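You operate a simulated robot arm through the tools that you are given. There is no shell and no other tool. Be economical: measure what you need, move in short steps, check, and stop when the job is done.

The job below is to be done with a simulated two-armed robot. You get a single attempt, and the scene is never put back.

JOB
Press the right zero button two times. Take the folded green masks and leave it on the white slip. Stack the 6 A fuse from the top of the middle belt on top of the 10 A fuse. Turn the middle speed dial to 4. Shut the middle lint drawer. Take the low stacked masks and put it on the shelf of the front end table. Fetch the white cone and stand it on the top of the back brown cartons. Take the red padlock and put it on the top of the set-up table. Lift the yellow bin lid open. The order is free. Set down upright: white cone.

Only the result counts: the job must be done as asked and must still hold three seconds after the hand-in. Knocking over, shifting, dropping, spilling or breaking anything else fails it. Lids that push on must go on centred and level and be pressed home; caps that screw on are set level and turned clockwise until they are tight.

ROBOT AND FRAMES
Two 6-joint arms with two-finger grippers on one trunk, on a base that drives. Base frame: it is fixed to the floor where the robot stands at the start and does not move with it; the origin is under the middle of the robot, x ahead of it, y to its left, z up. Readings come in m, rad, newtons and seconds.
The left shoulder is at the start at [0.07, 0.148, 1.415], the right one opposite. Places, roughly: folded green masks (11x5x2 cm) [0.5, -1.5, 0.9]; fuse [-2, -1.25, 0.75]; low stacked masks (18x10x5 cm) [-3.5, 0.6, 0.6]; middle lint drawer [-2.4, -1.5, 0.5]; middle speed dial [-1.9, -1.5, 0.6]; red padlock (9x5x3 cm) [-6.3, 2.4, 0.9]; right zero button [0.5, 0.1, 0.9]; shelf of the front end table [-1.9, 1, 0.3]; top of the back brown cartons [-3.3, -2.1, 0.5]; top of the set-up table [-5.2, 3, 0.8]; white cone (7x7x15 cm) [-4.6, -1.5, 0.9]; white slip [1, -2.25, 0.75]; yellow bin lid [0.6, 5.5, 0.5]. Payload 2.45 kg a hand.
The tool frame of a hand sits at the grasp point between the pads (the TCP): z along the fingers, y along the line on which they close. The tips reach 0.03 m beyond it. The gripper opens to 0.106 m. The gripper's body begins 0.079 m behind the TCP.
Orientation is that of the tool frame in the base frame, as [roll, pitch, yaw] about the fixed x, y, z axes, in that order (R = Rz(yaw) Ry(pitch) Rx(roll)). With the fingers straight down and closing along the base's y, the tool's x points along the base's -x, its y along +y and its z along -z.

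CONTROLS
- The arms move only by the tool servo_tool. It takes "left_increments", "right_increments" or both (then of equal length, played together; a hand with none holds still); each is a list of rows, each a list of 7 numbers: the shift along the base's x, y, z in m, then the turn, a rotation vector about the base's x, y, z in rad, then the gripper command, from -1 (fully open) to 1 (shut), values between in proportion. In form: [[tx, ty, tz, wx, wy, wz, jaw], ...]. A call has 1 to 10 rows; each row is the pose to reach, as a shift and turn from the pose commanded when the call began. A row lasts 0.2 s, in which the tool goes at most 0.05 m and 0.15 rad; a call with a longer step from one row to the next is refused whole, and so is a gripper value outside its range. Where a pose cannot be reached the arm comes as near as it can. A force on the tool above 40 N (or 10 N above the force at the start of the call, whichever is more), or a blocked arm, ends the call early, and 0.2 s more pass. Each finger travels about 0.072 m/s and halts on what it meets, pressing with about 39 N; the grip force reading is that of the motor and also rises with nothing between the fingers. The clock runs only during rows and for 0.2 s after the last one: add rows that repeat a pose to give the fingers time. It gives the time, the measured TCP pose, the force on the tool (base axes), the opening and the grip force at its end, in the units of the frame above (readings bear some noise), with the torque about the TCP (base axes, N m) and any sound that the robot's microphone picked up, and new pictures: "show" is both (left out), scene, wrist or none (wrist: the cameras of the hands that moved).
- Cameras (640 x 400 px; columns grow to the right, rows downward): "scene" is now at [0.1236, -0.0014, 1.6184]; the picture's right is [-0.02, -1.00, 0.00], its down [-0.81, 0.02, -0.59] and it looks along [0.59, -0.01, -0.81] (base axes); focal length 286 px, centre (320, 200). "left" rides on the left gripper at [0.076, 0.002, -0.106] in its tool frame; the picture's right is [-0.02, 1.00, 0.00], its down [-0.78, -0.02, -0.62] and it looks along [-0.62, -0.01, 0.78] (tool axes); focal length 247 px, centre (320, 200). "right" rides on the right gripper at [0.076, -0.002, -0.106] in its tool frame; the picture's right is [0.02, 1.00, 0.00], its down [-0.78, 0.02, -0.62] and it looks along [-0.62, 0.01, 0.78] (tool axes); focal length 247 px, centre (320, 200). There is no depth. A picture from a camera that has moved, and an enlarged one, comes with that camera's place and axes in the base frame and with its lens.
- raise_lower(by): slides the trunk up (or, below 0, down) by that many m; the arms and the scene camera ride with it, the base frame stays. It gives what a move gives, with no picture.
- steer(legs): drives the robot by 1 to 6 legs, each [ahead, left, turn to the left] in m, m and rad, along the robot's own axes; the way and the turn of a leg run together, so that a leg with both is an arc; at most 1.5 m and 3.142 rad a leg. The arms and the cameras ride along, it lands a little off, and it stops where it bumps. It gives what a move gives, and a new picture of the scene camera.
- pan_tilt(pan, tilt): turns the head with the scene camera to pan (to the left, within 1.501 rad either way) and tilt (down, from -0.506 to 1.204), counted from straight ahead of the robot. It gives what a move gives, and a new picture of the scene camera.
- zoom(camera, box): a new picture of the part [left, top, right, bottom] of that camera's present view, enlarged. The clock stands still meanwhile.
- hand_in(): hands the job in; it is judged then, once.

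Go step by step. Nothing tells you exact positions but the pictures and the camera data: compare them with the known pose of the tool, close in by small moves and look again before you grip or let go. The budget is 207 turns and 260 pictures, counting those below and the enlarged ones. Unless the task says otherwise, let go and move clear before handing in, and close with one line.

The tools are called after "Call:" as a command line: name --argument value ..., lists and objects as JSON in quotes. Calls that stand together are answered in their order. servo_tool: Moves the arms, as the interface text tells. Its arguments: {"type":"object","properties":{"left_increments":{"type":"array","items":{"type":"array","items":{"type":"number"}}},"right_increments":{"type":"array","items":{"type":"array","items":{"type":"number"}}},"show":{"type":"string","enum":["both","scene","wrist","none"]}},"required":[]} The other tools are called the same way: raise_lower (by) slides the trunk up or down; steer (legs) drives the base; pan_tilt (pan, tilt) turns the head that bears the scene camera; zoom (camera, box) takes an enlarged picture of a part of a camera's view; hand_in () hands the job in.

At the start:

```text
clock: 0.0
left_tool_pos: [0.3788, 0.2162, 0.9991]
left_tcp_rot: [3.141, -0.002, 3.141]
left_wrist_force: [0.6, -0.6, -0.4]
left_moment: [0.01, 0.0, -0.01]
left_width: 0.1063
left_grip_force: 0.1
right_tool_pos: [0.595, -0.1053, 1.1013]
right_tcp_rot: [-3.141, 0.0, 3.141]
right_wrist_force: [0.0, -0.4, 0.3]
right_moment: [-0.02, 0.0, -0.02]
right_width: 0.1058
right_grip_force: 0.1
trunk travel left (down, up): [-0.888, 0.052]
robot x, y, heading: [0.0022, -0.0014, 0.0]
head pan, tilt: [-0.023, 0.942]
```

scene: 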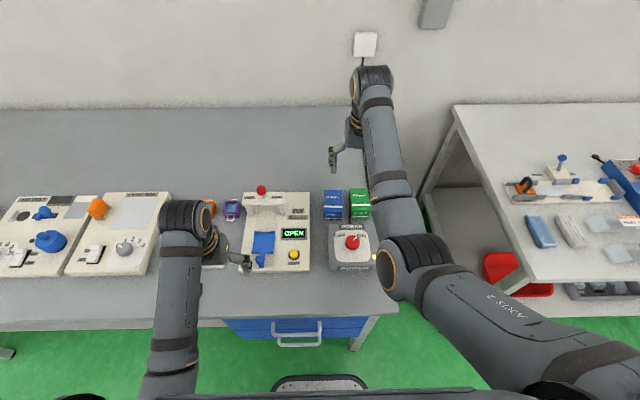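
right: 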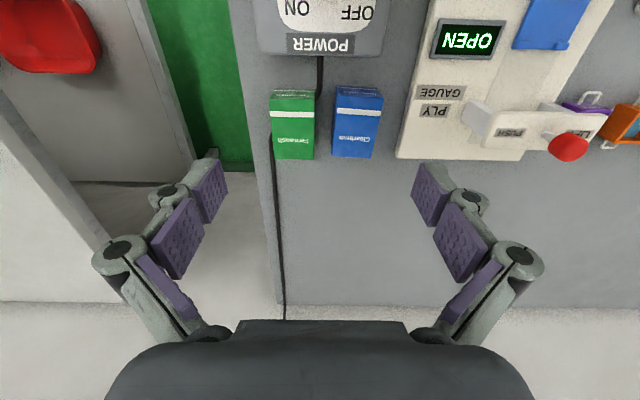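
left: 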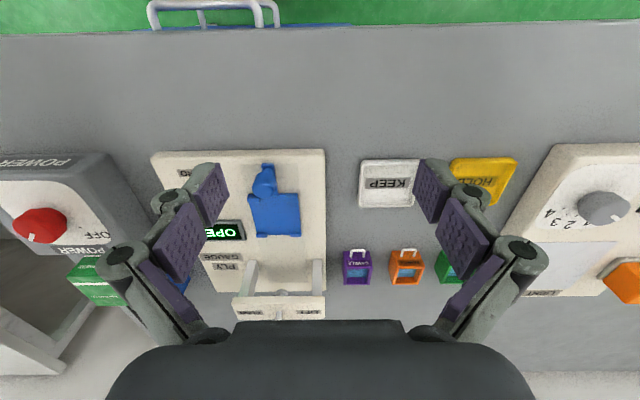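

I see a bench with gauges; the yellow button near (0.47, 0.07) is likely the zero button. I zoom in to read the labels.

Call:
zoom --camera "scene" --box '[160, 170, 400, 320]'

Call:
zoom --camera "scene" --box '[0, 170, 240, 320]'

Call:
zoom --camera "scene" --box '[440, 130, 640, 300]'

```text
2.67 times, centred on (280, 245) of scene
camera zoom: at [0.1236, -0.0014, 1.6184], right [-0.02, -1.0, 0.0], down [-0.81, 0.02, -0.59], along [0.59, -0.01, -0.81], focal length 762 px, centre (427, 80)
```

zoom: 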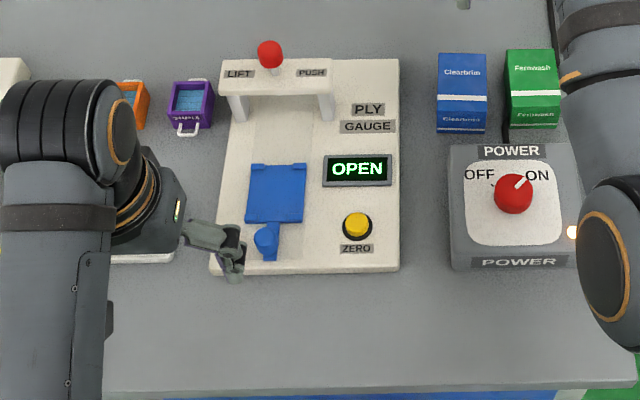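

```text
2.67 times, centred on (120, 245) of scene
camera zoom: at [0.1236, -0.0014, 1.6184], right [-0.02, -1.0, 0.0], down [-0.81, 0.02, -0.59], along [0.59, -0.01, -0.81], focal length 762 px, centre (853, 80)
```

zoom: 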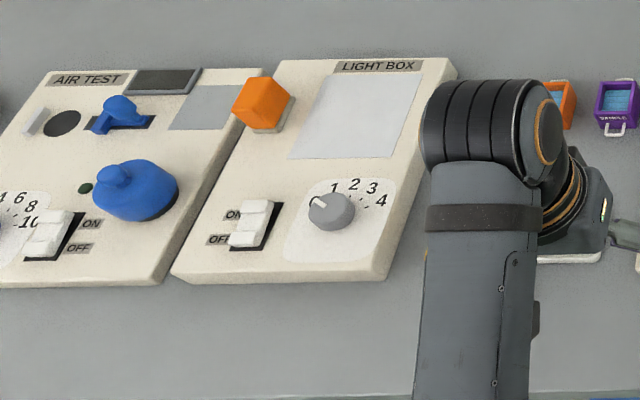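

```text
2.35 times, centred on (540, 215) of scene
camera zoom: at [0.1236, -0.0014, 1.6184], right [-0.02, -1.0, 0.0], down [-0.81, 0.02, -0.59], along [0.59, -0.01, -0.81], focal length 673 px, centre (-198, 165)
```

zoom: 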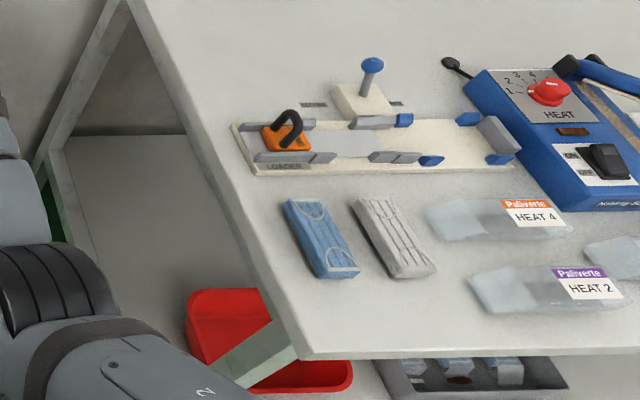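

The yellow ZERO button sits at about (0.465, 0.065). I shut the left hand and bring it over the button.

Call:
servo_tool --left_increments '[[0.02, -0.035, 0, 0, 0, 0, 1], [0.043, -0.075, 0, 0, 0, 0, 1], [0.065, -0.115, 0, 0, 0, 0, 1], [0.086, -0.151, 0, 0, 0, 0, 1], [0.086, -0.151, 0, 0, 0, 0, 1], [0.086, -0.151, 0, 0, 0, 0, 1]]'

```text
clock: 0.8
left_tool_pos: [0.4284, 0.2125, 0.9802]
left_tcp_rot: [2.943, -0.021, -3.128]
left_wrist_force: [0.3, 0.4, 0.7]
left_moment: [-0.02, -0.02, -0.02]
left_width: 0.0028
left_grip_force: 2.9
left hand out of reach, approached as far as the arm can: row 3
right_tool_pos: [0.5946, -0.1032, 1.1015]
right_tcp_rot: [-3.139, -0.001, -3.142]
right_wrist_force: [-0.6, 0.6, -1.1]
right_moment: [0.01, 0.06, -0.01]
right_width: 0.1059
right_grip_force: 0.1
trunk travel left (down, up): [-0.888, 0.052]
robot x, y, heading: [-0.0019, 0.0014, -0.006]
head pan, tilt: [-0.023, 0.942]
stopped in row 3 (left hand): the arm was blocked; the commanded pose is now the measured one
camera scene: at [0.1249, 0.0016, 1.6183], right [-0.02, -1.0, 0.0], down [-0.81, 0.02, -0.59], along [0.59, -0.01, -0.81], focal length 286 px, centre (320, 200)
camera left: at [0.354, 0.1918, 1.0865], right [0.01, 0.98, 0.2], down [0.8, -0.13, 0.59], along [0.6, 0.15, -0.78], focal length 247 px, centre (320, 200)
```

scene: 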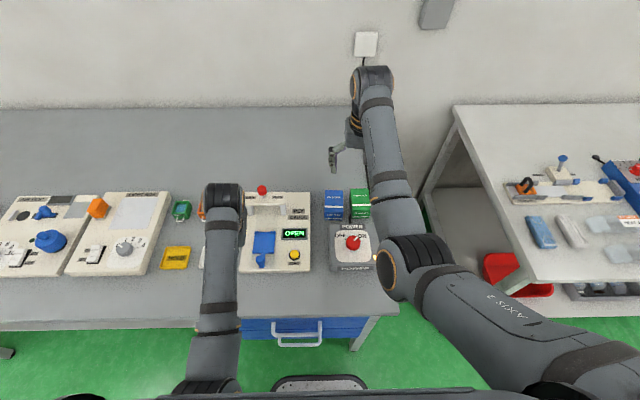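
left: 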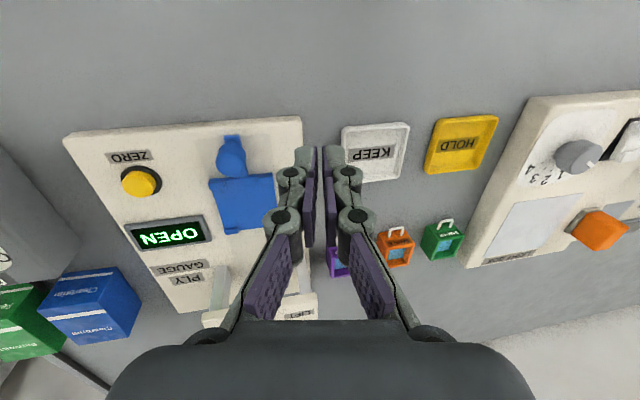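

The left arm is out of reach from this trunk height. I raise both hands, then lower the trunk to gain reach.

Call:
servo_tool --left_increments '[[-0.02, 0, 0.04, -0.1, 0, 0, 1], [-0.04, 0, 0.08, -0.198, 0, 0, 1], [-0.05, 0, 0.125, -0.198, 0, 0, 1], [-0.05, 0, 0.17, -0.198, 0, 0, 1], [-0.05, 0, 0.21, -0.198, 0, 0, 1], [-0.05, 0, 0.25, -0.198, 0, 0, 1]]' --right_increments '[[-0.02, 0, 0.04, 0, 0, 0, -1], [-0.04, 0, 0.08, 0, 0, 0, -1], [-0.06, 0, 0.12, 0, 0, 0, -1], [-0.08, 0, 0.16, 0, 0, 0, -1], [-0.1, 0, 0.18, 0, 0, 0, -1], [-0.12, 0, 0.2, 0, 0, 0, -1]]' --show "none"

Call:
raise_lower --by -0.22

```text
clock: 1.7
left_tool_pos: [0.3702, 0.2302, 1.0323]
left_tcp_rot: [2.946, -0.002, 3.135]
left_wrist_force: [-0.1, -0.3, 0.2]
left_moment: [-0.02, 0.02, -0.01]
left_width: 0.0
left_grip_force: 28.6
left hand out of reach, approached as far as the arm can: row 1, 2, 3, 4
right_tool_pos: [0.6087, -0.0796, 1.1514]
right_tcp_rot: [-3.141, 0.001, -3.139]
right_wrist_force: [0.0, -0.7, 0.5]
right_moment: [-0.02, -0.02, -0.02]
right_width: 0.1059
right_grip_force: 0.0
right hand out of reach, approached as far as the arm can: row 1, 2, 3, 4
trunk travel left (down, up): [-0.888, 0.052]
robot x, y, heading: [-0.0008, -0.001, -0.0]
head pan, tilt: [-0.023, 0.942]
stopped in row 4 (left hand): the arm was blocked; the commanded pose is now the measured one
```

```text
clock: 3.3
left_tool_pos: [0.3704, 0.229, 0.8675]
left_tcp_rot: [2.948, 0.01, 3.137]
left_wrist_force: [-4.0, -8.0, 14.8]
left_moment: [-0.28, 0.18, 0.01]
left_width: 0.0001
left_grip_force: 28.7
right_tool_pos: [0.6081, -0.0801, 0.9851]
right_tcp_rot: [3.14, 0.004, -3.139]
right_wrist_force: [-0.7, 0.5, 0.0]
right_moment: [-0.02, 0.0, -0.04]
right_width: 0.1062
right_grip_force: 0.1
trunk travel left (down, up): [-0.721, 0.219]
robot x, y, heading: [0.0023, -0.0006, -0.0]
head pan, tilt: [-0.023, 0.942]
stopped: the force on the tool passed its limit at 90 N (the readings are from after the stop); the commanded pose is now the measured one
```

The left fingertips touched the bench as the trunk came down. I lift a little and look.

Call:
raise_lower --by 0.03

Call:
pan_tilt --pan 0.0 --tilt 0.95

Call:
zoom --camera "left" --box '[0, 0, 640, 400]'

```text
clock: 4.1
left_tool_pos: [0.3721, 0.2306, 0.8974]
left_tcp_rot: [2.948, 0.008, 3.138]
left_wrist_force: [0.5, -0.1, 0.3]
left_moment: [0.02, -0.02, 0.02]
left_width: 0.0001
left_grip_force: 28.1
right_tool_pos: [0.6088, -0.0792, 1.0143]
right_tcp_rot: [3.141, 0.001, -3.14]
right_wrist_force: [-0.1, -0.2, 0.0]
right_moment: [-0.01, 0.03, 0.05]
right_width: 0.1058
right_grip_force: 0.1
trunk travel left (down, up): [-0.751, 0.189]
robot x, y, heading: [-0.0006, 0.0009, -0.004]
head pan, tilt: [-0.023, 0.942]
```

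```text
clock: 4.7
left_tool_pos: [0.3715, 0.2307, 0.8982]
left_tcp_rot: [2.947, 0.007, 3.137]
left_wrist_force: [0.7, 0.2, -0.5]
left_moment: [-0.01, -0.03, 0.02]
left_width: 0.0
left_grip_force: 28.6
right_tool_pos: [0.609, -0.0792, 1.0134]
right_tcp_rot: [-3.141, 0.001, -3.139]
right_wrist_force: [-1.1, -0.3, -0.4]
right_moment: [0.02, -0.02, 0.01]
right_width: 0.1058
right_grip_force: 0.0
trunk travel left (down, up): [-0.751, 0.189]
robot x, y, heading: [0.0009, 0.0003, 0.001]
head pan, tilt: [0.0, 0.949]
camera scene: at [0.1237, 0.0002, 1.4804], right [0.0, -1.0, 0.0], down [-0.81, 0.0, -0.58], along [0.58, 0.0, -0.81], focal length 286 px, centre (320, 200)
```

scene: 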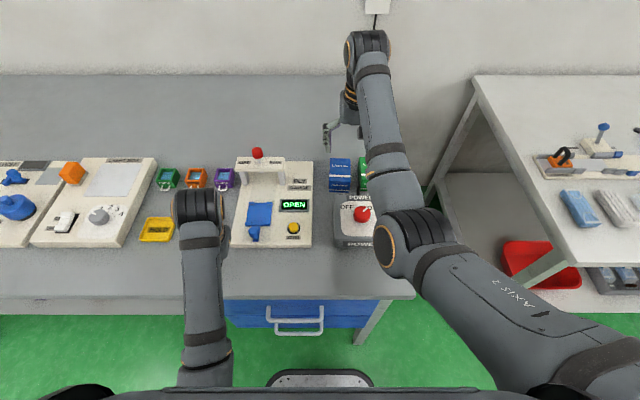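

```text
1.00 times, centred on (320, 200) of left (not enlarged: the box is as wide or as high as the picture)
camera zoom: at [0.2938, 0.211, 1.0015], right [0.03, 0.98, 0.19], down [0.78, -0.14, 0.61], along [0.63, 0.13, -0.77], focal length 247 px, centre (320, 200)
```

zoom: 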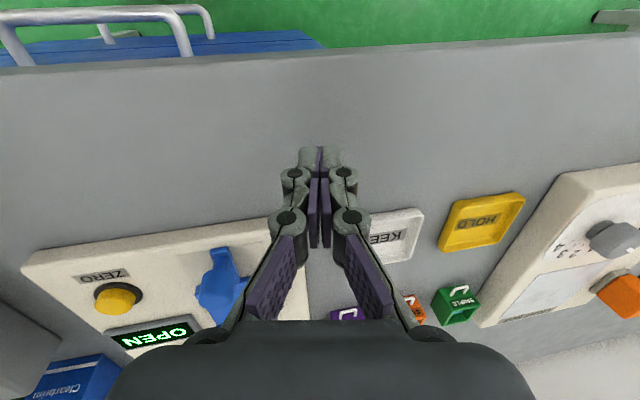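

Nothing seems displaced; the fingertips only met bare bench at z≈0.84. I raise the left hand and try for the button at about (0.472, 0.067, 0.87).

Call:
servo_tool --left_increments '[[0, 0, 0.04, 0, 0, 0, 1], [0, 0, 0.08, -0.1, 0, 0, 1], [0.02, -0.03, 0.08, -0.19, 0, 0, 1], [0.045, -0.06, 0.08, -0.19, 0, 0, 1], [0.07, -0.09, 0.08, -0.19, 0, 0, 1], [0.09, -0.13, 0.08, -0.19, 0, 0, 1], [0.1, -0.164, 0.08, -0.19, 0, 0, 1]]'

```text
clock: 5.2
left_tool_pos: [0.364, 0.2759, 0.9377]
left_tcp_rot: [2.747, 0.031, 3.11]
left_wrist_force: [-1.2, -0.2, 0.5]
left_moment: [-0.01, 0.0, 0.03]
left_width: 0.0
left_grip_force: 28.7
left hand out of reach, approached as far as the arm can: row 1, 2
right_tool_pos: [0.6067, -0.0792, 1.0144]
right_tcp_rot: [3.141, 0.002, -3.141]
right_wrist_force: [0.1, 0.4, 0.8]
right_moment: [0.0, 0.01, -0.03]
right_width: 0.1059
right_grip_force: 0.0
trunk travel left (down, up): [-0.751, 0.189]
robot x, y, heading: [0.0026, 0.0027, 0.002]
head pan, tilt: [0.0, 0.949]
stopped in row 2 (left hand): the arm was blocked; the commanded pose is now the measured one
camera scene: at [0.1226, 0.0007, 1.4805], right [0.0, -1.0, 0.0], down [-0.81, 0.0, -0.58], along [0.58, 0.0, -0.81], focal length 286 px, centre (320, 200)
camera left: at [0.2823, 0.24, 1.0348], right [0.04, 0.92, 0.38], down [0.76, -0.28, 0.59], along [0.65, 0.27, -0.71], focal length 247 px, centre (320, 200)
```

scene: 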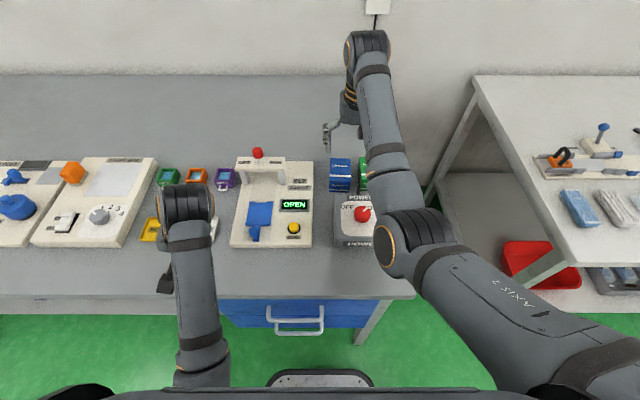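
left: 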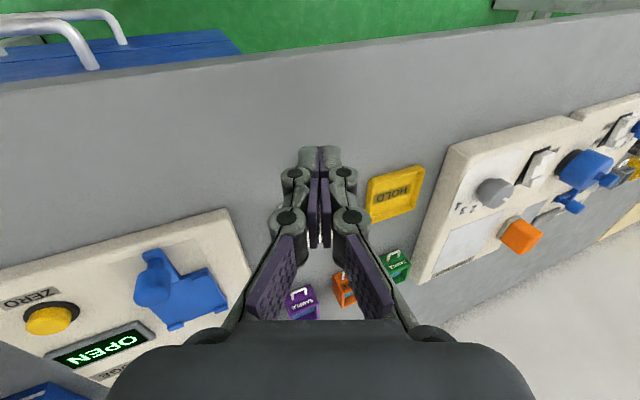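

Reading the limits, the arms need the shoulder well above the tool (a larger drop), so lowering the trunk was the wrong way. I raise it again and bring the hand down instead.

Call:
raise_lower --by 0.14

Call:
servo_tool --left_increments '[[0, -0.02, -0.045, 0, 0, 0, 1], [0, -0.04, -0.09, 0, 0, 0, 1], [0, -0.05, -0.1, -0.13, 0, 0, 1], [0, -0.06, -0.1, -0.26, 0, 0, 1], [0, -0.06, -0.1, -0.39, 0, 0, 1], [0, -0.06, -0.1, -0.39, 0, 0, 1]]' --show "wrist"

```text
clock: 6.8
left_tool_pos: [0.3641, 0.2756, 1.0784]
left_tcp_rot: [2.746, 0.032, 3.112]
left_wrist_force: [0.2, 0.4, 0.1]
left_moment: [0.01, -0.01, 0.01]
left_width: 0.0
left_grip_force: 28.2
right_tool_pos: [0.6094, -0.0786, 1.1538]
right_tcp_rot: [3.141, 0.002, -3.14]
right_wrist_force: [-0.2, 0.0, 0.0]
right_moment: [0.02, 0.03, 0.01]
right_width: 0.106
right_grip_force: 0.1
trunk travel left (down, up): [-0.891, 0.049]
robot x, y, heading: [-0.0006, 0.0, -0.004]
head pan, tilt: [0.0, 0.949]
```

```text
clock: 7.5
left_tool_pos: [0.372, 0.2963, 1.0077]
left_tcp_rot: [2.589, 0.037, 3.07]
left_wrist_force: [0.3, 0.1, 1.2]
left_moment: [-0.03, -0.02, 0.04]
left_width: 0.0001
left_grip_force: 28.1
right_tool_pos: [0.6083, -0.0785, 1.1541]
right_tcp_rot: [-3.141, 0.003, -3.139]
right_wrist_force: [0.0, 0.3, 0.1]
right_moment: [0.01, 0.0, 0.01]
right_width: 0.1059
right_grip_force: 0.1
trunk travel left (down, up): [-0.891, 0.049]
robot x, y, heading: [-0.0023, 0.0036, 0.001]
head pan, tilt: [0.0, 0.949]
stopped in row 3 (left hand): the arm was blocked; the commanded pose is now the measured one
camera left: at [0.2882, 0.2477, 1.0958], right [0.06, 0.85, 0.53], down [0.74, -0.39, 0.55], along [0.67, 0.35, -0.65], focal length 247 px, centre (320, 200)
```

left: 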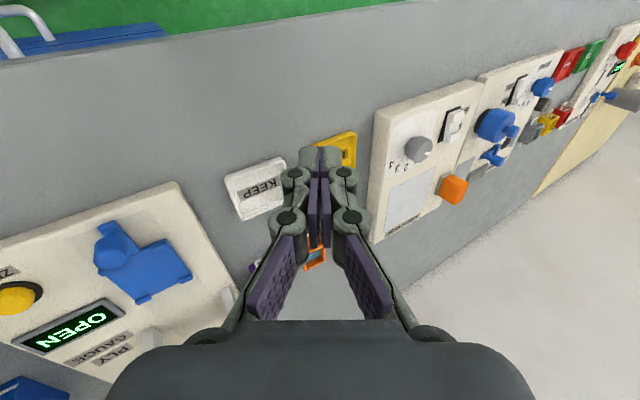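

The left arm seems pinned at some joint limit. I test a pure turn back to see how it responds.

Call:
servo_tool --left_increments '[[0, 0, 0, -0.14, 0, 0, 1], [0, 0, 0, -0.28, 0, 0, 1], [0, 0, 0, -0.28, 0, 0, 1]]' --show "scene"

```text
clock: 8.3
left_tool_pos: [0.373, 0.2943, 1.0069]
left_tcp_rot: [2.869, 0.058, 3.085]
left_wrist_force: [-0.3, -0.6, 1.2]
left_moment: [0.0, 0.0, 0.0]
left_width: 0.0002
left_grip_force: 29.0
right_tool_pos: [0.6089, -0.0805, 1.1527]
right_tcp_rot: [3.141, 0.001, -3.141]
right_wrist_force: [0.7, -0.5, 0.5]
right_moment: [0.01, -0.02, -0.03]
right_width: 0.1062
right_grip_force: 0.0
trunk travel left (down, up): [-0.891, 0.049]
robot x, y, heading: [0.0002, 0.0037, 0.001]
head pan, tilt: [0.0, 0.949]
camera scene: at [0.1233, -0.0017, 1.6205], right [0.0, -1.0, 0.0], down [-0.81, 0.0, -0.58], along [0.58, 0.0, -0.81], focal length 286 px, centre (320, 200)
```

scene: 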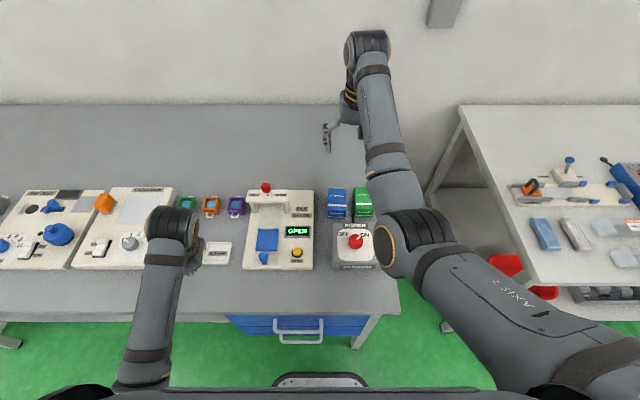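

Turning works. I finish levelling, then go down and inward.

Call:
servo_tool --left_increments '[[0, 0, -0.02, -0.14, 0, 0, 1], [0, 0, -0.04, -0.27, 0, 0, 1], [0, 0, -0.07, -0.27, -0.05, 0.05, 1], [0, 0, -0.07, -0.27, -0.05, 0.05, 1]]' --show "none"

```text
clock: 9.3
left_tool_pos: [0.3734, 0.2959, 0.9367]
left_tcp_rot: [-3.142, 0.115, -3.125]
left_wrist_force: [-0.1, -0.9, -1.2]
left_moment: [-0.03, -0.01, -0.01]
left_width: 0.0001
left_grip_force: 29.1
right_tool_pos: [0.6089, -0.0791, 1.1539]
right_tcp_rot: [3.141, 0.002, -3.14]
right_wrist_force: [0.3, 0.1, -0.1]
right_moment: [-0.03, 0.04, -0.01]
right_width: 0.1059
right_grip_force: 0.1
trunk travel left (down, up): [-0.891, 0.049]
robot x, y, heading: [-0.001, -0.0005, -0.002]
head pan, tilt: [0.0, 0.949]
```

Call:
servo_tool --left_increments '[[0.01, -0.03, 0.0, 0, 0.11, 0, 1], [0.02, -0.06, 0.0, 0, 0.11, 0, 1], [0.03, -0.09, 0.0, 0, 0.11, 0, 1], [0.04, -0.12, 0.0, 0, 0.11, 0, 1], [0.04, -0.12, 0, 0, 0.11, 0, 1]]' --show "none"

```text
clock: 10.5
left_tool_pos: [0.4135, 0.1755, 0.9356]
left_tcp_rot: [3.137, 0.007, -3.125]
left_wrist_force: [-0.6, -0.6, 0.2]
left_moment: [-0.02, 0.02, -0.04]
left_width: 0.0
left_grip_force: 28.4
right_tool_pos: [0.6091, -0.0775, 1.1535]
right_tcp_rot: [3.141, 0.001, -3.14]
right_wrist_force: [0.0, 0.1, -0.1]
right_moment: [0.02, -0.01, 0.03]
right_width: 0.1062
right_grip_force: 0.0
trunk travel left (down, up): [-0.891, 0.049]
robot x, y, heading: [0.0015, -0.0026, 0.004]
head pan, tilt: [0.0, 0.949]
```

Works with the larger drop. I continue to the button.

Call:
servo_tool --left_increments '[[0.015, -0.03, 0.0, 0, 0, 0, 1], [0.03, -0.06, 0.0, 0, 0, 0, 1], [0.045, -0.085, 0.0, 0, 0, 0, 1], [0.0585, -0.1085, 0.0, 0, 0, 0, 1], [0.0585, -0.1085, 0, 0, 0, 0, 1]]'

```text
clock: 11.2
left_tool_pos: [0.4432, 0.1917, 0.9167]
left_tcp_rot: [2.967, -0.009, -3.11]
left_wrist_force: [0.2, 0.0, -0.4]
left_moment: [-0.01, -0.02, 0.01]
left_width: 0.0
left_grip_force: 28.4
right_tool_pos: [0.6095, -0.0786, 1.1535]
right_tcp_rot: [3.141, -0.001, -3.14]
right_wrist_force: [0.8, -0.1, -0.5]
right_moment: [-0.01, 0.0, -0.03]
right_width: 0.1059
right_grip_force: 0.0
trunk travel left (down, up): [-0.891, 0.049]
robot x, y, heading: [0.0025, -0.0042, -0.005]
head pan, tilt: [0.0, 0.949]
stopped in row 3 (left hand): the arm was blocked; the commanded pose is now the measured one
camera scene: at [0.1242, 0.0011, 1.6204], right [0.0, -1.0, 0.0], down [-0.81, 0.0, -0.58], along [0.58, 0.0, -0.81], focal length 286 px, centre (320, 200)
camera left: at [0.3686, 0.1715, 1.0229], right [-0.01, 0.98, 0.17], down [0.79, -0.1, 0.6], along [0.61, 0.14, -0.78], focal length 247 px, centre (320, 200)
```

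scene: 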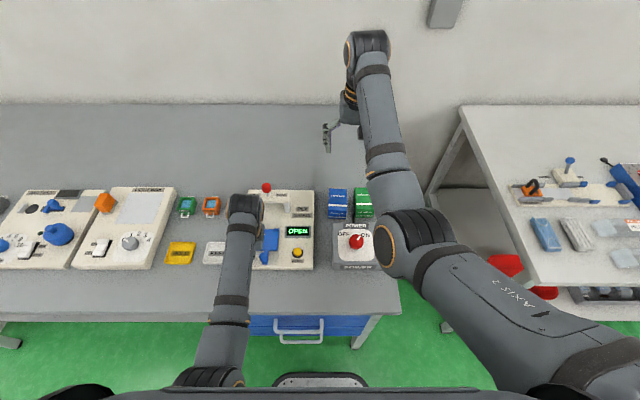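
left: 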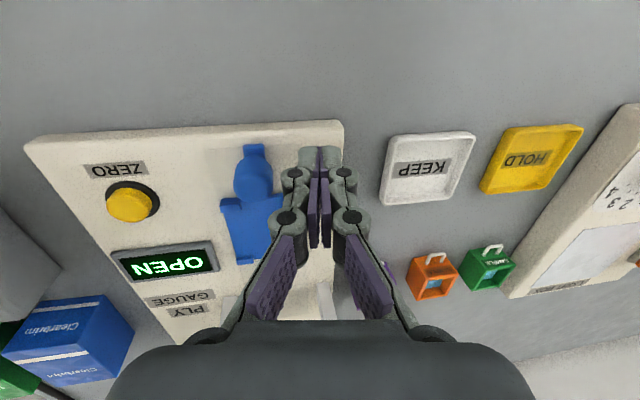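

The left arm can't swing inward past its shoulder, so I'll shift the robot to its right by 0.15 m (after lifting the trunk for clearance) so the button lies on the left arm's own side.

Call:
raise_lower --by 0.045

Call:
steer --legs '[[0, -0.15, 0]]'

```text
clock: 12.1
left_tool_pos: [0.4432, 0.1901, 0.9617]
left_tcp_rot: [2.968, -0.012, -3.111]
left_wrist_force: [0.2, 0.4, -0.3]
left_moment: [0.02, -0.06, -0.03]
left_width: 0.0002
left_grip_force: 28.7
right_tool_pos: [0.6087, -0.0795, 1.1995]
right_tcp_rot: [3.141, -0.001, -3.14]
right_wrist_force: [0.6, -0.4, 0.0]
right_moment: [-0.05, 0.02, 0.0]
right_width: 0.1062
right_grip_force: 0.0
trunk travel left (down, up): [-0.936, 0.004]
robot x, y, heading: [-0.001, 0.0009, -0.001]
head pan, tilt: [0.0, 0.949]
```

```text
clock: 13.5
left_tool_pos: [0.4438, 0.0423, 0.9614]
left_tcp_rot: [2.97, -0.009, -3.113]
left_wrist_force: [0.1, 0.5, 0.7]
left_moment: [-0.02, 0.04, 0.01]
left_width: 0.0
left_grip_force: 28.3
right_tool_pos: [0.6083, -0.2242, 1.1985]
right_tcp_rot: [-3.139, 0.0, -3.141]
right_wrist_force: [-0.5, 0.3, -0.6]
right_moment: [-0.05, -0.02, -0.03]
right_width: 0.106
right_grip_force: 0.0
trunk travel left (down, up): [-0.936, 0.004]
robot x, y, heading: [-0.0009, -0.1468, -0.006]
head pan, tilt: [0.0, 0.949]
camera scene: at [0.1234, -0.1449, 1.6654], right [0.0, -1.0, 0.0], down [-0.81, 0.0, -0.58], along [0.58, 0.0, -0.81], focal length 286 px, centre (320, 200)
```

scene: 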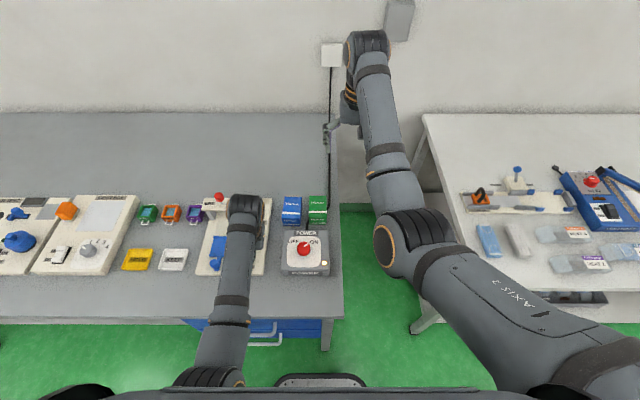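

Now I level the left hand and move it over the button at about (0.472, 0.067).

Call:
servo_tool --left_increments '[[0, 0.012, -0.01, -0.09, 0, 0, 1], [0.01, 0.025, -0.02, -0.172, 0, -0.03, 1], [0.028, 0.025, -0.02, -0.172, 0.0, -0.03, 1], [0.028, 0.025, -0.02, -0.172, 0, -0.03, 1]]'

```text
clock: 14.5
left_tool_pos: [0.4723, 0.0654, 0.9414]
left_tcp_rot: [3.138, -0.012, 3.14]
left_wrist_force: [-0.5, 0.0, -0.4]
left_moment: [0.0, -0.01, -0.01]
left_width: 0.0
left_grip_force: 29.0
right_tool_pos: [0.6078, -0.229, 1.198]
right_tcp_rot: [3.141, 0.001, 3.141]
right_wrist_force: [-0.4, 0.0, 0.9]
right_moment: [-0.03, 0.02, 0.01]
right_width: 0.1061
right_grip_force: 0.0
trunk travel left (down, up): [-0.936, 0.004]
robot x, y, heading: [-0.0022, -0.149, -0.002]
head pan, tilt: [0.0, 0.949]
camera scene: at [0.1228, -0.1493, 1.6655], right [0.0, -1.0, 0.0], down [-0.81, 0.0, -0.58], along [0.58, 0.0, -0.81], focal length 286 px, centre (320, 200)
camera left: at [0.3967, 0.0663, 1.0487], right [0.02, 1.0, 0.0], down [0.79, -0.02, 0.61], along [0.61, -0.01, -0.79], focal length 247 px, centre (320, 200)
```

scene: 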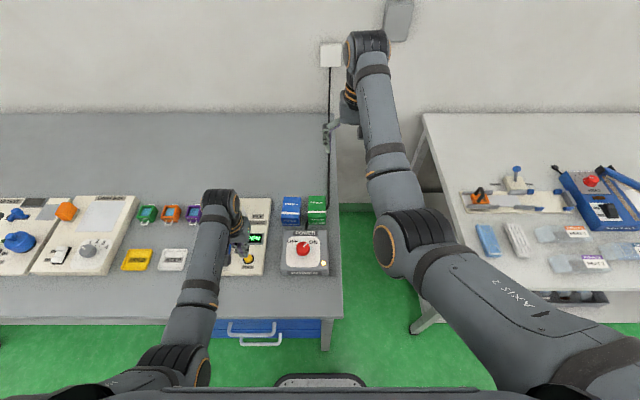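
left: 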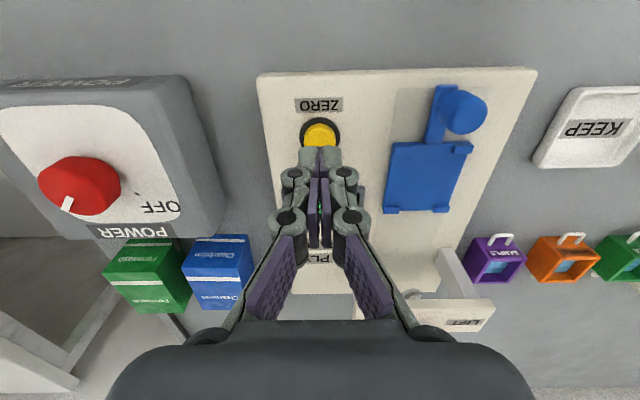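

The tips are right above the ZERO button. I press down slowly.

Call:
servo_tool --left_increments '[[-0.002, 0, -0.015, 0, 0, 0, 1], [-0.002, 0, -0.025, 0, 0, 0, 1], [-0.002, 0, -0.03, 0, 0, 0, 1], [-0.002, 0, -0.034, 0, 0, 0, 1], [-0.002, 0, -0.038, 0, 0, 0, 1], [-0.002, 0, -0.041, 0, 0, 0, 1], [-0.002, 0, -0.044, 0, 0, 0, 1]]' --show "wrist"

```text
clock: 16.1
left_tool_pos: [0.4684, 0.0648, 0.898]
left_tcp_rot: [3.139, -0.014, 3.138]
left_wrist_force: [-0.5, -0.1, 0.9]
left_moment: [-0.01, 0.02, -0.01]
left_width: 0.0
left_grip_force: 28.2
right_tool_pos: [0.6081, -0.2283, 1.1984]
right_tcp_rot: [3.139, 0.0, -3.142]
right_wrist_force: [-0.2, -0.2, 0.0]
right_moment: [-0.02, -0.02, -0.01]
right_width: 0.1062
right_grip_force: 0.1
trunk travel left (down, up): [-0.936, 0.004]
robot x, y, heading: [0.0033, -0.1491, -0.004]
head pan, tilt: [0.0, 0.949]
heard: click
camera left: at [0.3935, 0.0674, 1.0051], right [0.02, 1.0, 0.0], down [0.79, -0.02, 0.61], along [0.61, -0.01, -0.79], focal length 247 px, centre (320, 200)
```

left: 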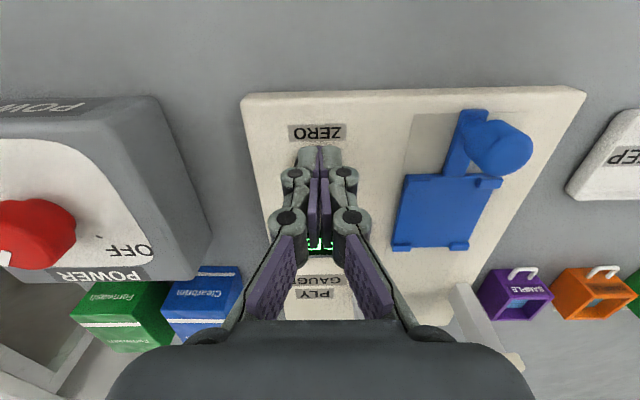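

One click heard. I lift and press a second time.

Call:
servo_tool --left_increments '[[0, 0, 0.015, 0, 0, 0, 1], [0, 0, 0.03, 0, 0, 0, 1], [0, 0, 0.03, 0, 0, 0, 1], [0, 0, 0.03, 0, 0, 0, 1]]' --show "wrist"

Call:
servo_tool --left_increments '[[0, 0, -0.015, 0, 0, 0, 1], [0, 0, -0.02, 0, 0, 0, 1], [0, 0, -0.024, 0, 0, 0, 1], [0, 0, -0.027, 0, 0, 0, 1], [0, 0, -0.03, 0, 0, 0, 1], [0, 0, -0.03, 0, 0, 0, 1]]' --show "none"

Call:
servo_tool --left_increments '[[0, 0, 0.02, 0, 0, 0, 1], [0, 0, 0.045, 0, 0, 0, 1], [0, 0, 0.045, 0, 0, 0, 1]]' --show "wrist"

```text
clock: 17.1
left_tool_pos: [0.4696, 0.0666, 0.927]
left_tcp_rot: [3.138, -0.013, 3.138]
left_wrist_force: [-0.8, 0.0, 0.0]
left_moment: [-0.03, -0.01, 0.0]
left_width: 0.0
left_grip_force: 29.2
right_tool_pos: [0.608, -0.2278, 1.2]
right_tcp_rot: [-3.141, 0.003, -3.14]
right_wrist_force: [0.0, -0.1, 0.1]
right_moment: [-0.02, 0.03, -0.03]
right_width: 0.106
right_grip_force: 0.0
trunk travel left (down, up): [-0.936, 0.004]
robot x, y, heading: [0.0033, -0.1483, -0.003]
head pan, tilt: [0.0, 0.949]
camera left: at [0.3945, 0.0671, 1.0353], right [0.02, 1.0, 0.0], down [0.79, -0.02, 0.61], along [0.61, -0.01, -0.79], focal length 247 px, centre (320, 200)
```

left: 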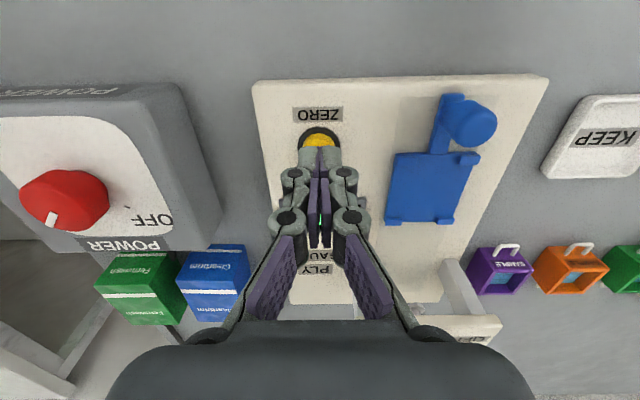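

```text
clock: 18.5
left_tool_pos: [0.4691, 0.0663, 0.898]
left_tcp_rot: [3.137, -0.012, 3.141]
left_wrist_force: [0.1, -0.1, 1.4]
left_moment: [0.02, -0.04, -0.03]
left_width: 0.0
left_grip_force: 28.9
right_tool_pos: [0.6093, -0.2283, 1.1986]
right_tcp_rot: [3.14, 0.001, -3.141]
right_wrist_force: [0.1, -0.1, 0.6]
right_moment: [-0.04, 0.0, -0.01]
right_width: 0.106
right_grip_force: 0.1
trunk travel left (down, up): [-0.936, 0.004]
robot x, y, heading: [0.0001, -0.149, -0.006]
head pan, tilt: [0.0, 0.949]
```

```text
clock: 19.3
left_tool_pos: [0.4713, 0.0651, 0.9427]
left_tcp_rot: [3.138, -0.012, 3.14]
left_wrist_force: [-0.1, 0.9, 1.2]
left_moment: [0.01, 0.01, 0.03]
left_width: 0.0002
left_grip_force: 28.5
right_tool_pos: [0.6088, -0.2291, 1.198]
right_tcp_rot: [3.14, 0.0, -3.14]
right_wrist_force: [-0.1, -0.4, -1.1]
right_moment: [0.01, -0.01, -0.01]
right_width: 0.1059
right_grip_force: 0.0
trunk travel left (down, up): [-0.936, 0.004]
robot x, y, heading: [-0.0012, -0.1513, -0.0]
head pan, tilt: [0.0, 0.949]
camera left: at [0.3949, 0.0669, 1.0496], right [0.02, 1.0, 0.0], down [0.79, -0.02, 0.61], along [0.61, -0.01, -0.79], focal length 247 px, centre (320, 200)
```

left: 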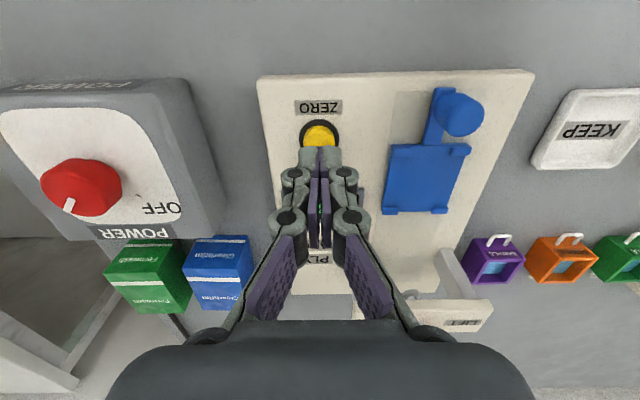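

No click on the second press (too shallow). I press again a touch deeper, watching for the click.

Call:
servo_tool --left_increments '[[0, 0, -0.02, 0, 0, 0, 1], [0, 0, -0.035, 0, 0, 0, 1], [0, 0, -0.042, 0, 0, 0, 1], [0, 0, -0.046, 0, 0, 0, 1], [0, 0, -0.046, 0, 0, 0, 1]]' --show "none"

```text
clock: 20.5
left_tool_pos: [0.4684, 0.0656, 0.8968]
left_tcp_rot: [3.137, -0.013, 3.142]
left_wrist_force: [0.3, 1.1, 2.0]
left_moment: [-0.01, -0.02, 0.0]
left_width: 0.0059
left_grip_force: 29.0
right_tool_pos: [0.6073, -0.2282, 1.1984]
right_tcp_rot: [3.14, 0.003, -3.141]
right_wrist_force: [0.7, 1.1, -0.8]
right_moment: [-0.01, 0.0, -0.01]
right_width: 0.1062
right_grip_force: 0.0
trunk travel left (down, up): [-0.936, 0.004]
robot x, y, heading: [-0.0043, -0.1515, 0.002]
head pan, tilt: [0.0, 0.949]
heard: click
```

Second click heard. I lift off, back away and look toward the right for the masks and the white slip.

Call:
servo_tool --left_increments '[[0, 0, 0.02, 0, 0, 0, 1], [0, 0, 0.05, 0, 0, 0, 1], [0, 0, 0.06, 0, 0, 0, 1]]' --show "none"

Call:
steer --legs '[[-0.5, 0, 0]]'

Call:
pan_tilt --pan -0.9 --tilt 0.45

```text
clock: 21.3
left_tool_pos: [0.47, 0.0671, 0.9563]
left_tcp_rot: [3.14, -0.011, 3.14]
left_wrist_force: [-0.3, 0.4, 0.4]
left_moment: [0.0, -0.01, -0.01]
left_width: 0.0001
left_grip_force: 28.7
right_tool_pos: [0.6092, -0.2286, 1.199]
right_tcp_rot: [3.14, 0.003, 3.142]
right_wrist_force: [0.1, -0.2, -0.4]
right_moment: [0.01, 0.02, 0.02]
right_width: 0.1062
right_grip_force: 0.0
trunk travel left (down, up): [-0.936, 0.004]
robot x, y, heading: [0.0039, -0.1497, -0.004]
head pan, tilt: [0.0, 0.949]
```

```text
clock: 24.2
left_tool_pos: [-0.0289, 0.0669, 0.9549]
left_tcp_rot: [3.137, -0.013, -3.137]
left_wrist_force: [-0.3, -0.4, -0.7]
left_moment: [-0.01, 0.01, -0.02]
left_width: 0.0002
left_grip_force: 28.7
right_tool_pos: [0.1126, -0.2266, 1.1989]
right_tcp_rot: [3.141, 0.0, -3.135]
right_wrist_force: [0.2, 0.4, -0.9]
right_moment: [0.03, 0.06, 0.02]
right_width: 0.1059
right_grip_force: 0.0
trunk travel left (down, up): [-0.936, 0.004]
robot x, y, heading: [-0.4958, -0.1506, 0.006]
head pan, tilt: [0.0, 0.949]
camera scene: at [-0.372, -0.1486, 1.6653], right [0.0, -1.0, 0.0], down [-0.81, 0.0, -0.58], along [0.58, 0.0, -0.81], focal length 286 px, centre (320, 200)
```

scene: 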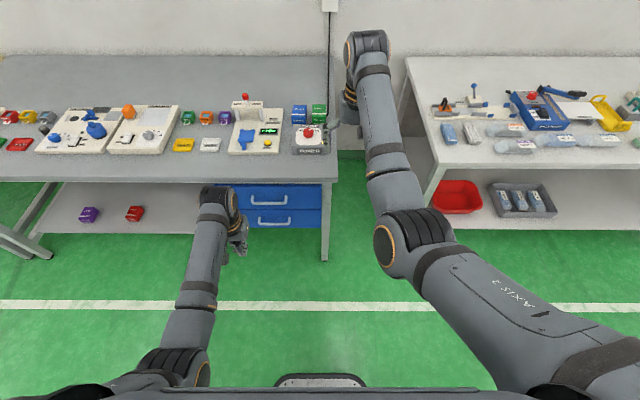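

```text
clock: 25.4
left_tool_pos: [-0.0298, 0.0674, 0.9562]
left_tcp_rot: [3.138, -0.013, -3.137]
left_wrist_force: [0.4, 0.9, 0.5]
left_moment: [0.0, -0.02, 0.0]
left_width: 0.0
left_grip_force: 28.4
right_tool_pos: [0.1115, -0.2253, 1.1979]
right_tcp_rot: [-3.141, 0.001, -3.136]
right_wrist_force: [0.4, -0.5, 0.0]
right_moment: [-0.04, -0.02, -0.01]
right_width: 0.106
right_grip_force: 0.0
trunk travel left (down, up): [-0.936, 0.004]
robot x, y, heading: [-0.5018, -0.1496, 0.005]
head pan, tilt: [-0.901, 0.45]
camera scene: at [-0.3888, -0.2206, 1.7073], right [-0.78, -0.62, 0.0], down [-0.27, 0.34, -0.9], along [0.56, -0.7, -0.44], focal length 286 px, centre (320, 200)
```

scene: 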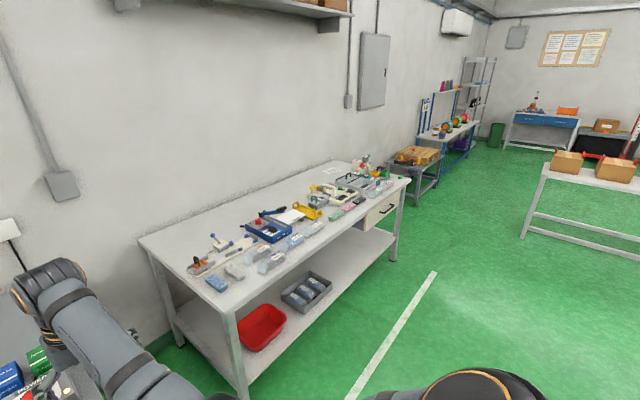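

I see the mask bench. I zoom in to find the folded green masks and the white slip.

Call:
zoom --camera "scene" --box '[180, 140, 420, 300]'

Call:
zoom --camera "scene" --box '[380, 40, 640, 220]'

```text
2.50 times, centred on (300, 220) of scene
camera zoom: at [-0.3888, -0.2206, 1.7073], right [-0.78, -0.62, 0.0], down [-0.27, 0.34, -0.9], along [0.56, -0.7, -0.44], focal length 715 px, centre (370, 150)
```

zoom: 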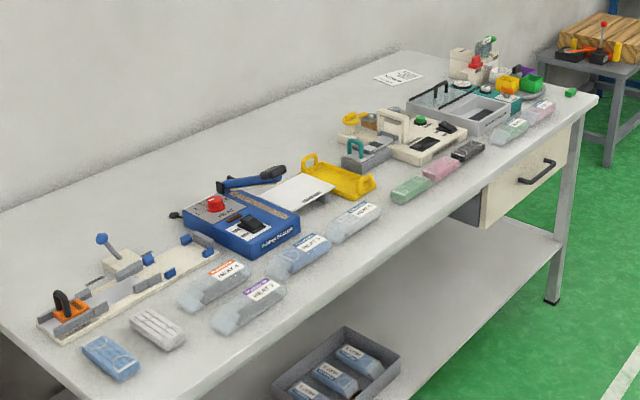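

```text
2.22 times, centred on (510, 130) of scene
camera zoom: at [-0.3888, -0.2206, 1.7073], right [-0.78, -0.62, 0.0], down [-0.27, 0.34, -0.9], along [0.56, -0.7, -0.44], focal length 635 px, centre (-102, 356)
```

zoom: 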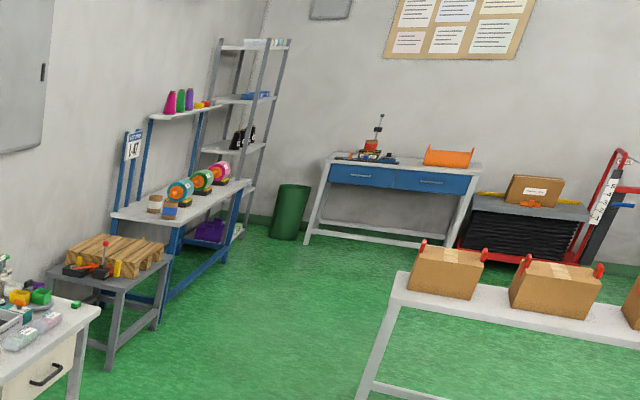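

The green folded masks are at roughly (0.48, -1.46) and the slip at about (1.0, -2.15). I bring both hands into a more workable pose and strafe right.

Call:
servo_tool --left_increments '[[-0.02, 0.01, 0, 0, 0, 0, 1], [-0.04, 0.02, 0, 0, 0, 0, 1], [-0.06, 0.03, 0, 0, 0, 0, 1], [-0.08, 0.04, 0, 0, 0, 0, 1], [-0.1, 0.05, 0, 0, 0, 0, 1], [-0.1, 0.05, 0, 0, 0, 0, 1], [-0.1, 0.05, 0, 0, 0, 0, 1]]' --right_increments '[[0, 0, -0.045, 0, 0, 0, -1], [0, 0, -0.09, 0, 0, 0, -1], [-0.03, -0.025, -0.12, 0, 0, 0, -1], [-0.06, -0.05, -0.14, 0, 0, 0, -1], [-0.09, -0.075, -0.16, 0, 0, 0, -1], [-0.12, -0.105, -0.18, 0, 0, 0, -1], [-0.15, -0.13, -0.2, 0, 0, 0, -1]]' --show "none"

Call:
steer --legs '[[0, -1.1, 0]]'

Call:
pan_tilt --pan -0.2 --tilt 0.75

```text
clock: 27.0
left_tool_pos: [-0.1308, 0.1154, 0.9566]
left_tcp_rot: [3.138, -0.011, -3.14]
left_wrist_force: [-1.0, -0.1, 0.5]
left_moment: [0.04, -0.02, 0.02]
left_width: 0.0001
left_grip_force: 28.6
right_tool_pos: [-0.0385, -0.3563, 1.0001]
right_tcp_rot: [3.14, 0.003, -3.137]
right_wrist_force: [0.2, -0.1, 0.2]
right_moment: [0.01, -0.01, -0.04]
right_width: 0.1058
right_grip_force: 0.0
trunk travel left (down, up): [-0.936, 0.004]
robot x, y, heading: [-0.4947, -0.1487, 0.005]
head pan, tilt: [-0.901, 0.45]
```

```text
clock: 32.7
left_tool_pos: [-0.1318, -0.9944, 0.9547]
left_tcp_rot: [3.139, -0.011, 3.122]
left_wrist_force: [0.3, -0.2, 0.4]
left_moment: [0.01, 0.02, 0.0]
left_width: 0.0
left_grip_force: 28.6
right_tool_pos: [-0.0502, -1.4672, 0.998]
right_tcp_rot: [-3.141, 0.002, 3.124]
right_wrist_force: [0.6, -1.2, 0.0]
right_moment: [0.02, 0.0, 0.01]
right_width: 0.106
right_grip_force: 0.0
trunk travel left (down, up): [-0.936, 0.004]
robot x, y, heading: [-0.5075, -1.252, -0.02]
head pan, tilt: [-0.901, 0.45]
camera scene: at [-0.399, -1.3252, 1.7075], right [-0.79, -0.61, 0.0], down [-0.26, 0.35, -0.9], along [0.55, -0.72, -0.43], focal length 286 px, centre (320, 200)
```

scene: 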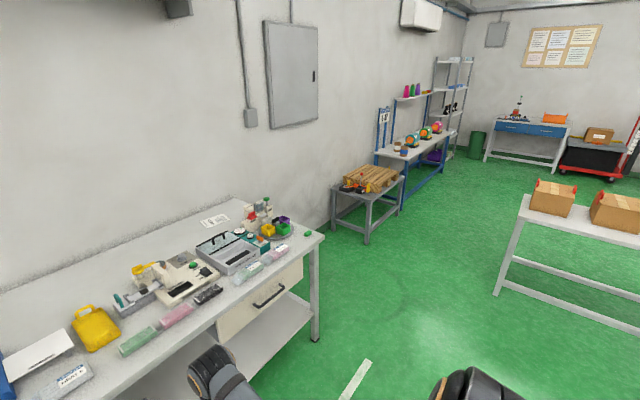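

```text
clock: 33.8
left_tool_pos: [-0.1313, -0.9945, 0.9554]
left_tcp_rot: [3.137, -0.012, 3.124]
left_wrist_force: [0.5, -0.4, -0.5]
left_moment: [0.0, 0.03, 0.02]
left_width: 0.0
left_grip_force: 28.4
right_tool_pos: [-0.0504, -1.4689, 0.9986]
right_tcp_rot: [-3.14, 0.0, 3.124]
right_wrist_force: [0.5, 0.5, -1.0]
right_moment: [-0.02, -0.01, 0.01]
right_width: 0.106
right_grip_force: 0.0
trunk travel left (down, up): [-0.936, 0.004]
robot x, y, heading: [-0.5096, -1.2536, -0.015]
head pan, tilt: [-0.201, 0.75]
camera scene: at [-0.3739, -1.2708, 1.681], right [-0.22, -0.98, 0.0], down [-0.67, 0.15, -0.73], along [0.71, -0.16, -0.68], focal length 286 px, centre (320, 200)
```

scene: 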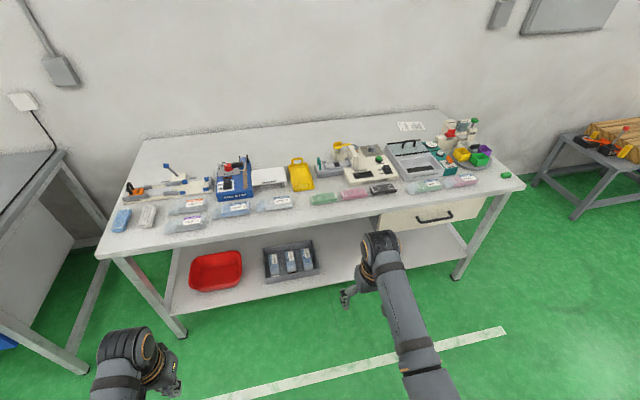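

The bench top is near z 0.845; green masks at about (0.50, -1.476), slip at about (1.02, -2.14). I zoom in on both, then approach.

Call:
zoom --camera "scene" --box '[290, 100, 530, 220]'

Call:
steer --legs '[[0.45, -0.03, 0.015]]'

```text
2.67 times, centred on (410, 160) of scene
camera zoom: at [-0.3739, -1.2708, 1.681], right [-0.22, -0.98, 0.0], down [-0.67, 0.15, -0.73], along [0.71, -0.16, -0.68], focal length 762 px, centre (80, 307)
```

zoom: 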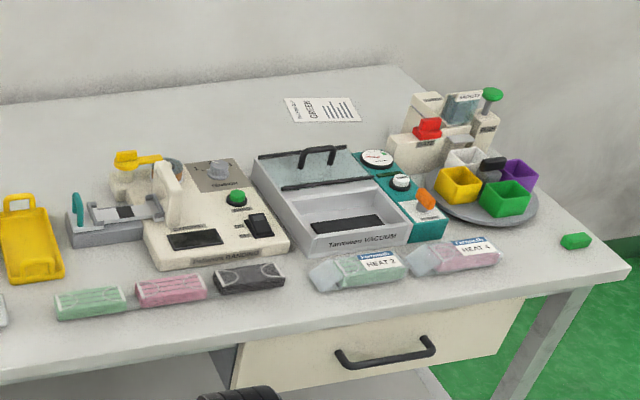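

```text
clock: 36.5
left_tool_pos: [0.3096, -1.0224, 0.956]
left_tcp_rot: [3.14, -0.011, 3.137]
left_wrist_force: [0.5, 0.9, -0.1]
left_moment: [-0.03, 0.0, -0.01]
left_width: 0.0001
left_grip_force: 28.5
right_tool_pos: [0.4008, -1.4952, 0.9987]
right_tcp_rot: [-3.141, 0.002, -3.141]
right_wrist_force: [-0.4, 0.5, 0.1]
right_moment: [0.02, -0.02, -0.04]
right_width: 0.1062
right_grip_force: 0.0
trunk travel left (down, up): [-0.936, 0.004]
robot x, y, heading: [-0.0569, -1.2853, 0.0]
head pan, tilt: [-0.201, 0.75]
camera scene: at [0.0724, -1.303, 1.6812], right [-0.2, -0.98, 0.0], down [-0.67, 0.14, -0.73], along [0.72, -0.15, -0.68], focal length 286 px, centre (320, 200)
```

scene: 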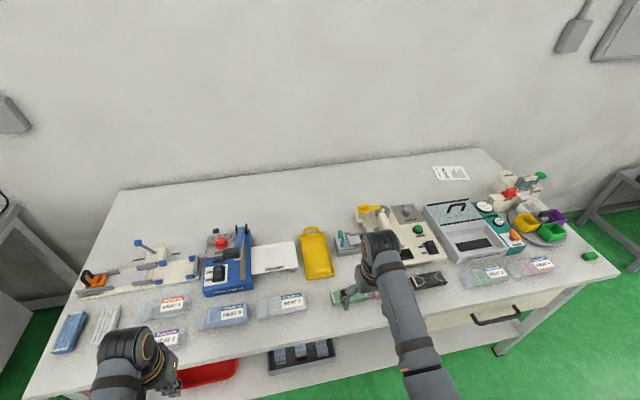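

I turn the right hand a quarter so it closes across the mask pack's short side.

Call:
servo_tool --right_increments '[[0.01, 0, 0, 0, 0, 0.15, -1], [0.02, 0, 0, 0, 0, 0.3, -1], [0.03, 0, 0, 0, 0, 0.45, -1], [0.04, 0, 0, 0, 0, 0.6, -1], [0.05, 0, 0, 0, 0, 0.75, -1], [0.06, 0, 0, 0, 0, 0.9, -1], [0.07, 0, 0, 0, 0, 1.05, -1], [0.08, 0, 0, 0, 0, 1.2, -1], [0.085, 0, 0, 0, 0, 1.35, -1], [0.09, 0, 0, 0, 0, 1.48, -1]]' --show "wrist"

```text
clock: 38.7
left_tool_pos: [0.3111, -1.0231, 0.9553]
left_tcp_rot: [3.137, -0.011, 3.138]
left_wrist_force: [-0.9, -0.2, 1.1]
left_moment: [0.01, -0.02, 0.02]
left_width: 0.0
left_grip_force: 28.6
right_tool_pos: [0.4908, -1.4955, 1.0]
right_tcp_rot: [3.141, 0.002, -1.66]
right_wrist_force: [0.2, -0.2, -0.6]
right_moment: [-0.03, -0.01, 0.01]
right_width: 0.1062
right_grip_force: 0.0
trunk travel left (down, up): [-0.936, 0.004]
robot x, y, heading: [-0.0581, -1.2861, 0.001]
head pan, tilt: [-0.201, 0.75]
camera right: at [0.4848, -1.573, 1.1063], right [-1.0, 0.07, 0.0], down [0.05, 0.78, 0.62], along [0.04, 0.62, -0.78], focal length 247 px, centre (320, 200)
```

right: 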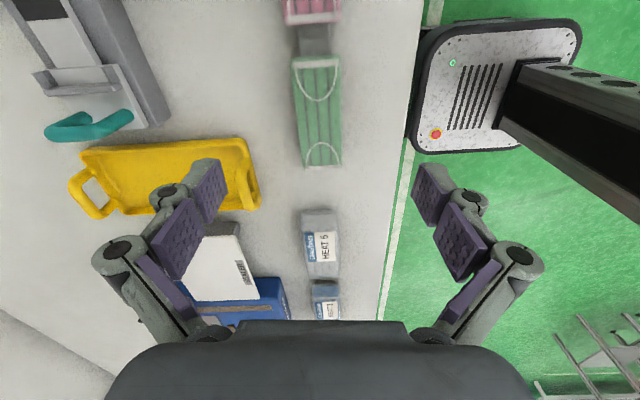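

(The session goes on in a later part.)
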